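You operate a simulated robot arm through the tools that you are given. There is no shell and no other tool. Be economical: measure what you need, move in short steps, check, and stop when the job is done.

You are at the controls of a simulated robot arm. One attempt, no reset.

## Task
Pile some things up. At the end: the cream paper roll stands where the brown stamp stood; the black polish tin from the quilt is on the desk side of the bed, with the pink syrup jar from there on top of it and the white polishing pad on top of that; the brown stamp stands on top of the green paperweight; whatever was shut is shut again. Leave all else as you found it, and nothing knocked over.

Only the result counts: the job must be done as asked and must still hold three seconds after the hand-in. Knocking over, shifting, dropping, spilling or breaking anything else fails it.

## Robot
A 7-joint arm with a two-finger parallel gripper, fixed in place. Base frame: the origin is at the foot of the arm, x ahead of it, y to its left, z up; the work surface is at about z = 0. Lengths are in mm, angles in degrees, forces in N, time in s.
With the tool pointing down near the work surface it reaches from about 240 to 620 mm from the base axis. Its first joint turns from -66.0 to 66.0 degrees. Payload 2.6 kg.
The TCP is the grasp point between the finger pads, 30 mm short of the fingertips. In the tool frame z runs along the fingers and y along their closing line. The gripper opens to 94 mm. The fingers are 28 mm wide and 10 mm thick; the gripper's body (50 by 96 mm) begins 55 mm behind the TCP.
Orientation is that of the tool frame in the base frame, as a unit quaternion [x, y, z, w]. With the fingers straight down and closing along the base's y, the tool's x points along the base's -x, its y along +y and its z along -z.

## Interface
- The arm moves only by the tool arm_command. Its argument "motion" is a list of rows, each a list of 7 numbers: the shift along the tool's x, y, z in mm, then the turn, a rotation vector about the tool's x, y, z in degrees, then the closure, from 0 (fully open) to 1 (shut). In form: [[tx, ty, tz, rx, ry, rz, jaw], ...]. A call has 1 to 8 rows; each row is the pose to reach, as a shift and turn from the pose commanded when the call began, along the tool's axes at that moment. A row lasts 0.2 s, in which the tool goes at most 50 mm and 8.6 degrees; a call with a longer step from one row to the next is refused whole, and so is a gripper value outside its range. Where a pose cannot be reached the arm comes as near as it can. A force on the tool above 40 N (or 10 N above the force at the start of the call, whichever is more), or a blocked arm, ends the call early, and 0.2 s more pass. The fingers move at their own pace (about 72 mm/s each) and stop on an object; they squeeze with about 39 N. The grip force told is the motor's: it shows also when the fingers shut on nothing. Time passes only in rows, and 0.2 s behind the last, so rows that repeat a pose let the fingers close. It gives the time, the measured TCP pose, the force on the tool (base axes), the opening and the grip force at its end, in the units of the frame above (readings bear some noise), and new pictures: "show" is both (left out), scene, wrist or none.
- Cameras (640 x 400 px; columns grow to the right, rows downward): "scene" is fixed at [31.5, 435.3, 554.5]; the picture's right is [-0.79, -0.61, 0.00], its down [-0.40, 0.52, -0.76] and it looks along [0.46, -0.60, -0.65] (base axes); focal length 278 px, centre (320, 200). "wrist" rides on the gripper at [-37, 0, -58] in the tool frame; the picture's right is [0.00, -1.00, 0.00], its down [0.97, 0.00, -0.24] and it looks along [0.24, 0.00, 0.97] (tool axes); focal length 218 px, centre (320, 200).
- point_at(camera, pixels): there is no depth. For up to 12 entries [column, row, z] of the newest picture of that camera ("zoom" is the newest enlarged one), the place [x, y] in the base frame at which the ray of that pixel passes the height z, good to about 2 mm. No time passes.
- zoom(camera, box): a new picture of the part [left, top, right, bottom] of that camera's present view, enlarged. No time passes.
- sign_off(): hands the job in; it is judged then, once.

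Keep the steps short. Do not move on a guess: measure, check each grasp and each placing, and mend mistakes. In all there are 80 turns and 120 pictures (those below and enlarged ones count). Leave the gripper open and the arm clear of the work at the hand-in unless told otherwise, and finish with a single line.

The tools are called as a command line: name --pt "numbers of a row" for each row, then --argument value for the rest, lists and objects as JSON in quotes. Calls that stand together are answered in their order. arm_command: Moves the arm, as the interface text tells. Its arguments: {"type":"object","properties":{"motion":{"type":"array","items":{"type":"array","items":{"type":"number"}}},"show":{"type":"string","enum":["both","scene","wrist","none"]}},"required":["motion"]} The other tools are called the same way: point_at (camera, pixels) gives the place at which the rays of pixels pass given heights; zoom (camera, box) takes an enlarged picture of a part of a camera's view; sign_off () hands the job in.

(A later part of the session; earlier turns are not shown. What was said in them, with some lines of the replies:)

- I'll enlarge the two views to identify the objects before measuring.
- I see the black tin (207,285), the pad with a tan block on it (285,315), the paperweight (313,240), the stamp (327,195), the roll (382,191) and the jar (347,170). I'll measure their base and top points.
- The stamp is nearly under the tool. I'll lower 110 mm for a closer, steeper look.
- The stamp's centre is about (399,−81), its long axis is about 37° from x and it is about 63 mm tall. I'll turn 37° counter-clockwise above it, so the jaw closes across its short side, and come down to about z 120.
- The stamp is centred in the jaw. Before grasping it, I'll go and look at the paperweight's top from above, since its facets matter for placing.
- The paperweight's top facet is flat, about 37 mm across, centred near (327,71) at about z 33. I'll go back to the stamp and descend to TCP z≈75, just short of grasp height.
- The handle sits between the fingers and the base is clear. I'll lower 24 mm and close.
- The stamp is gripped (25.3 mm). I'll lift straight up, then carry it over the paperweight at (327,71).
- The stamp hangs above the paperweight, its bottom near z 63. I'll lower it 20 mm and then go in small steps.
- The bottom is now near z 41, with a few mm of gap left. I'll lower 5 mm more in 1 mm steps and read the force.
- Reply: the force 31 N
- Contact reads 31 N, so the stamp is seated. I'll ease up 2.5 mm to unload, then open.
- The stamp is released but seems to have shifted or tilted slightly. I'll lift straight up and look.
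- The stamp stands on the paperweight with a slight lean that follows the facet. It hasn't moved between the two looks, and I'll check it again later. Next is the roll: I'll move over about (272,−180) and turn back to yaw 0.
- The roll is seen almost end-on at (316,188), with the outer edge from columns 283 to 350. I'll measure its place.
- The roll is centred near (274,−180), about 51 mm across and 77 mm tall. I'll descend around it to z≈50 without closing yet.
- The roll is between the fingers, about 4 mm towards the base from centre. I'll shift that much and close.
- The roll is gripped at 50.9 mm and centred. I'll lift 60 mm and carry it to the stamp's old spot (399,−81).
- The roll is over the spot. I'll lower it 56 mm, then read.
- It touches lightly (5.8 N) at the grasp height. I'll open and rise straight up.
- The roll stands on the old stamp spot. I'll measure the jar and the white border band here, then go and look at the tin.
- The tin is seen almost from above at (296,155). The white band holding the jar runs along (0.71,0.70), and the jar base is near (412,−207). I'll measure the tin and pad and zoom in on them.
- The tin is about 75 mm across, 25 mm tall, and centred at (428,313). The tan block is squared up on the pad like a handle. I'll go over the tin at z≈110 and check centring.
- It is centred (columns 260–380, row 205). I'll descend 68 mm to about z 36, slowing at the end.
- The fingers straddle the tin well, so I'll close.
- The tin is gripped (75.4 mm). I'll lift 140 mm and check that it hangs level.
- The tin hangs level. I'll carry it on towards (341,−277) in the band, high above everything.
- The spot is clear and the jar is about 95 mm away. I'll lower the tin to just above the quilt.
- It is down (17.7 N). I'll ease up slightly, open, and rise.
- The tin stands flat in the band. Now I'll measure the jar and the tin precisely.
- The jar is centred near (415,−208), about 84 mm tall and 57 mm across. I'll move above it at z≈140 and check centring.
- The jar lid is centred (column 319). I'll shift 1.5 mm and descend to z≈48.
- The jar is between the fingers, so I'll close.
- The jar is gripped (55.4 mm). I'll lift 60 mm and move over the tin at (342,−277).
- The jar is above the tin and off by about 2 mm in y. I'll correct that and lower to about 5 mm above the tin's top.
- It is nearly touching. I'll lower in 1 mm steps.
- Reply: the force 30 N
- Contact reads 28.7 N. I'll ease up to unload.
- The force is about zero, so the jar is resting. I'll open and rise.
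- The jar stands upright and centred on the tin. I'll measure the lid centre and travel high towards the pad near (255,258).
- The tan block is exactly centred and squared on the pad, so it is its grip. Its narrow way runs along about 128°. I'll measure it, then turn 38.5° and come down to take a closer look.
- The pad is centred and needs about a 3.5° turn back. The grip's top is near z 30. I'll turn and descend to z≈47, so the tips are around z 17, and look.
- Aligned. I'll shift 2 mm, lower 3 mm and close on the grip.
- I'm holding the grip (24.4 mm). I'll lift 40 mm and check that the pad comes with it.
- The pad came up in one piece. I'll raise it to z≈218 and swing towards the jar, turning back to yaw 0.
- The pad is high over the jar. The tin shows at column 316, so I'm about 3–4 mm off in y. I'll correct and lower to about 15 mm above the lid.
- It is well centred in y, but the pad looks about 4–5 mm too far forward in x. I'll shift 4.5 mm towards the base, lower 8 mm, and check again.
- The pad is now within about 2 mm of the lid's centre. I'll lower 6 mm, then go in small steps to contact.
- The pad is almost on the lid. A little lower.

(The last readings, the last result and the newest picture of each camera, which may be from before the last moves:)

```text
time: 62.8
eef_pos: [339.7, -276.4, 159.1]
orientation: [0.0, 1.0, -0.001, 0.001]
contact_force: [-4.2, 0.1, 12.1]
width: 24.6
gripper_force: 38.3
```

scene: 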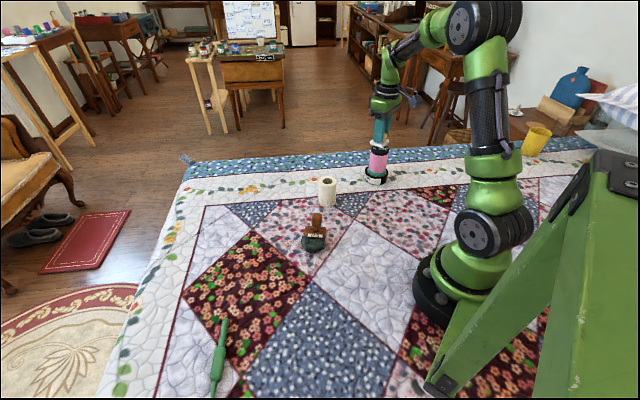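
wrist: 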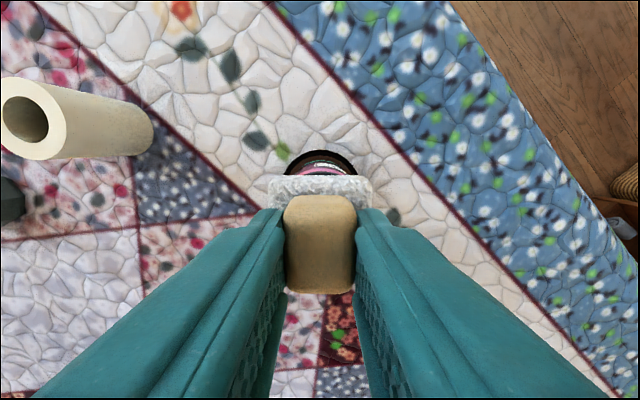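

Contact at 12 N. I'll ease 0.8 mm, open, and rise straight up.

arm_command --pt "0 0 -0.8 0 0 0 1" --pt "0 0 -0.8 0 0 0 0.85" --pt "0 0 -0.8 0 0 0 0.6" --pt "0 0 -0.8 0 0 0 0.3" --pt "0 0 -0.8 0 0 0 0.2" --pt "0 0 -20 0 0 0 0.2" --pt "0 0 -60 0 0 0 0.1" --pt "0 0 -80 0 0 0 0"

zoom --camera "scene" --box '[340, 115, 410, 195]'

zoom --camera "wrist" --box '[250, 110, 390, 250]'

```text
time: 64.6
eef_pos: [340.6, -276.8, 240.7]
orientation: [0.001, 1.0, 0.0, 0.0]
contact_force: [-0.1, -0.1, 0.1]
width: 94.0
gripper_force: 0.0
```

scene: 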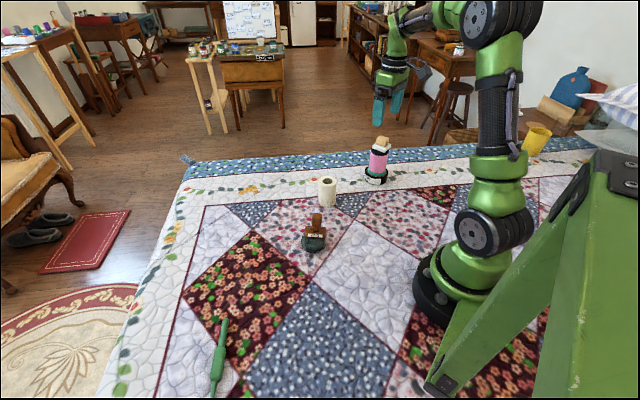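
wrist: 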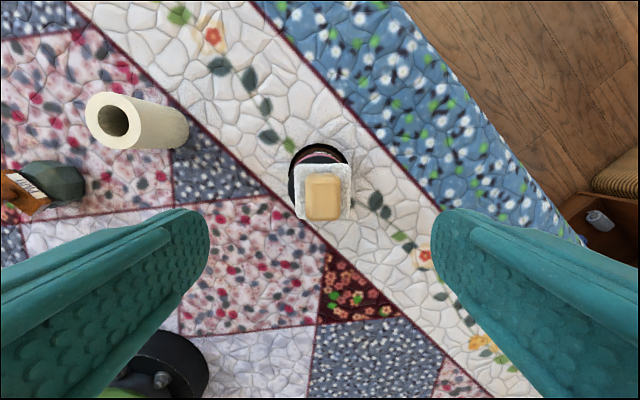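

```text
5.00 times, centred on (375, 155) of scene
```

zoom: 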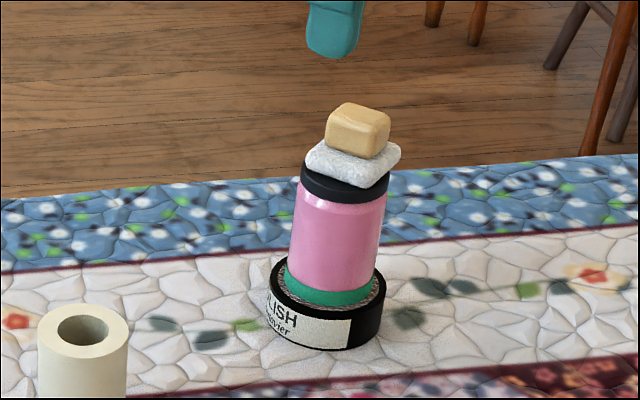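

```text
2.86 times, centred on (320, 180) of wrist
```

zoom: 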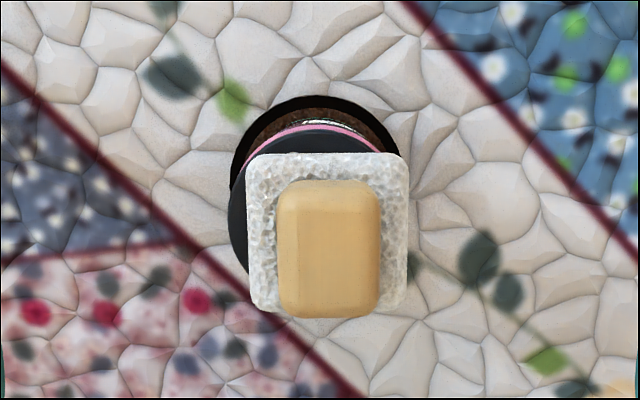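

The stack stands: tin, jar, pad, each within about 4 mm of centre. I'll withdraw high to near the start pose and check everything.

arm_command --pt "0 0 -40 0 0 0 0" --pt "-9 40 -60 0 0 0 0" --pt "-18 80 -60 0 0 0 0" --pt "-27 120 -60 0 0 0 0" --pt "-36 160 -60 0 0 0 0" --pt "-38 197 -60 0 0 0 0" --pt "-38 197 -60 0 0 0 0" --pt "-38 197 -60 0 0 0 0"

zoom --camera "scene" --box '[280, 120, 410, 260]'

zoom --camera "scene" --box '[285, 200, 341, 260]'

```text
time: 66.4
eef_pos: [376.7, -79.7, 300.3]
orientation: [0.0, 1.0, 0.001, 0.0]
contact_force: [-0.2, -0.7, 0.3]
width: 93.9
gripper_force: 0.1
```

scene: 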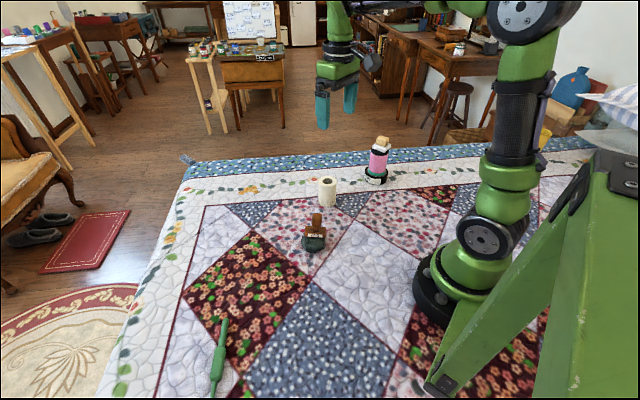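
wrist: 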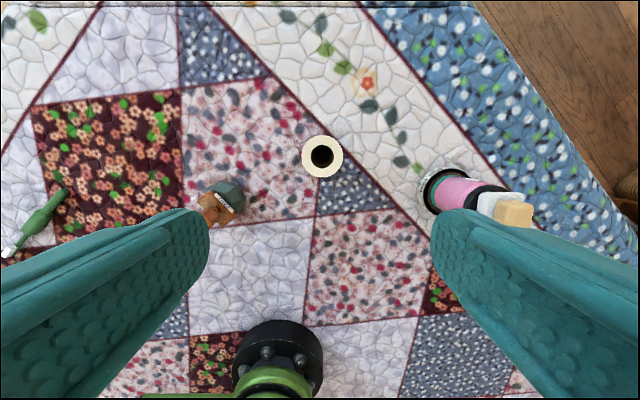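

```text
2.86 times, centred on (345, 190) of scene
```

zoom: 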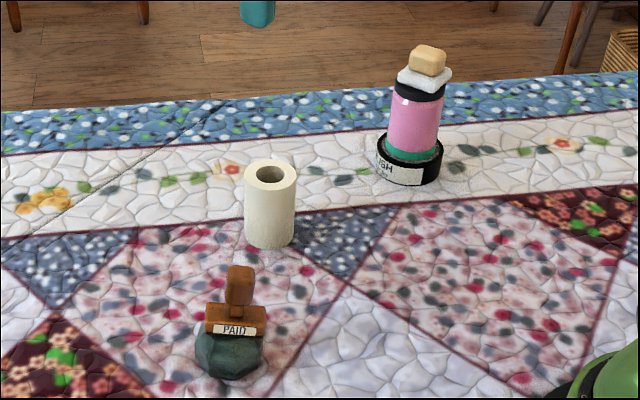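

```text
6.67 times, centred on (313, 230) of scene
```

zoom: 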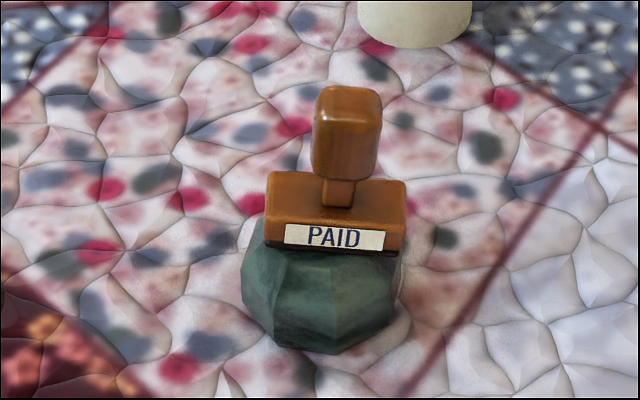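

The stamp hasn't moved since I placed it, the roll is on the stamp's old spot, the stack stands, and the jar lid stayed on. The green tool is untouched, the gripper is open and the arm is clear. I'm handing in.

sign_off

```text
The job is handed in.
```

The job is handed in with every item placed as asked and nothing knocked over; the stamp leans slightly (about 5°) on the paperweight and hadn't moved at the last check.
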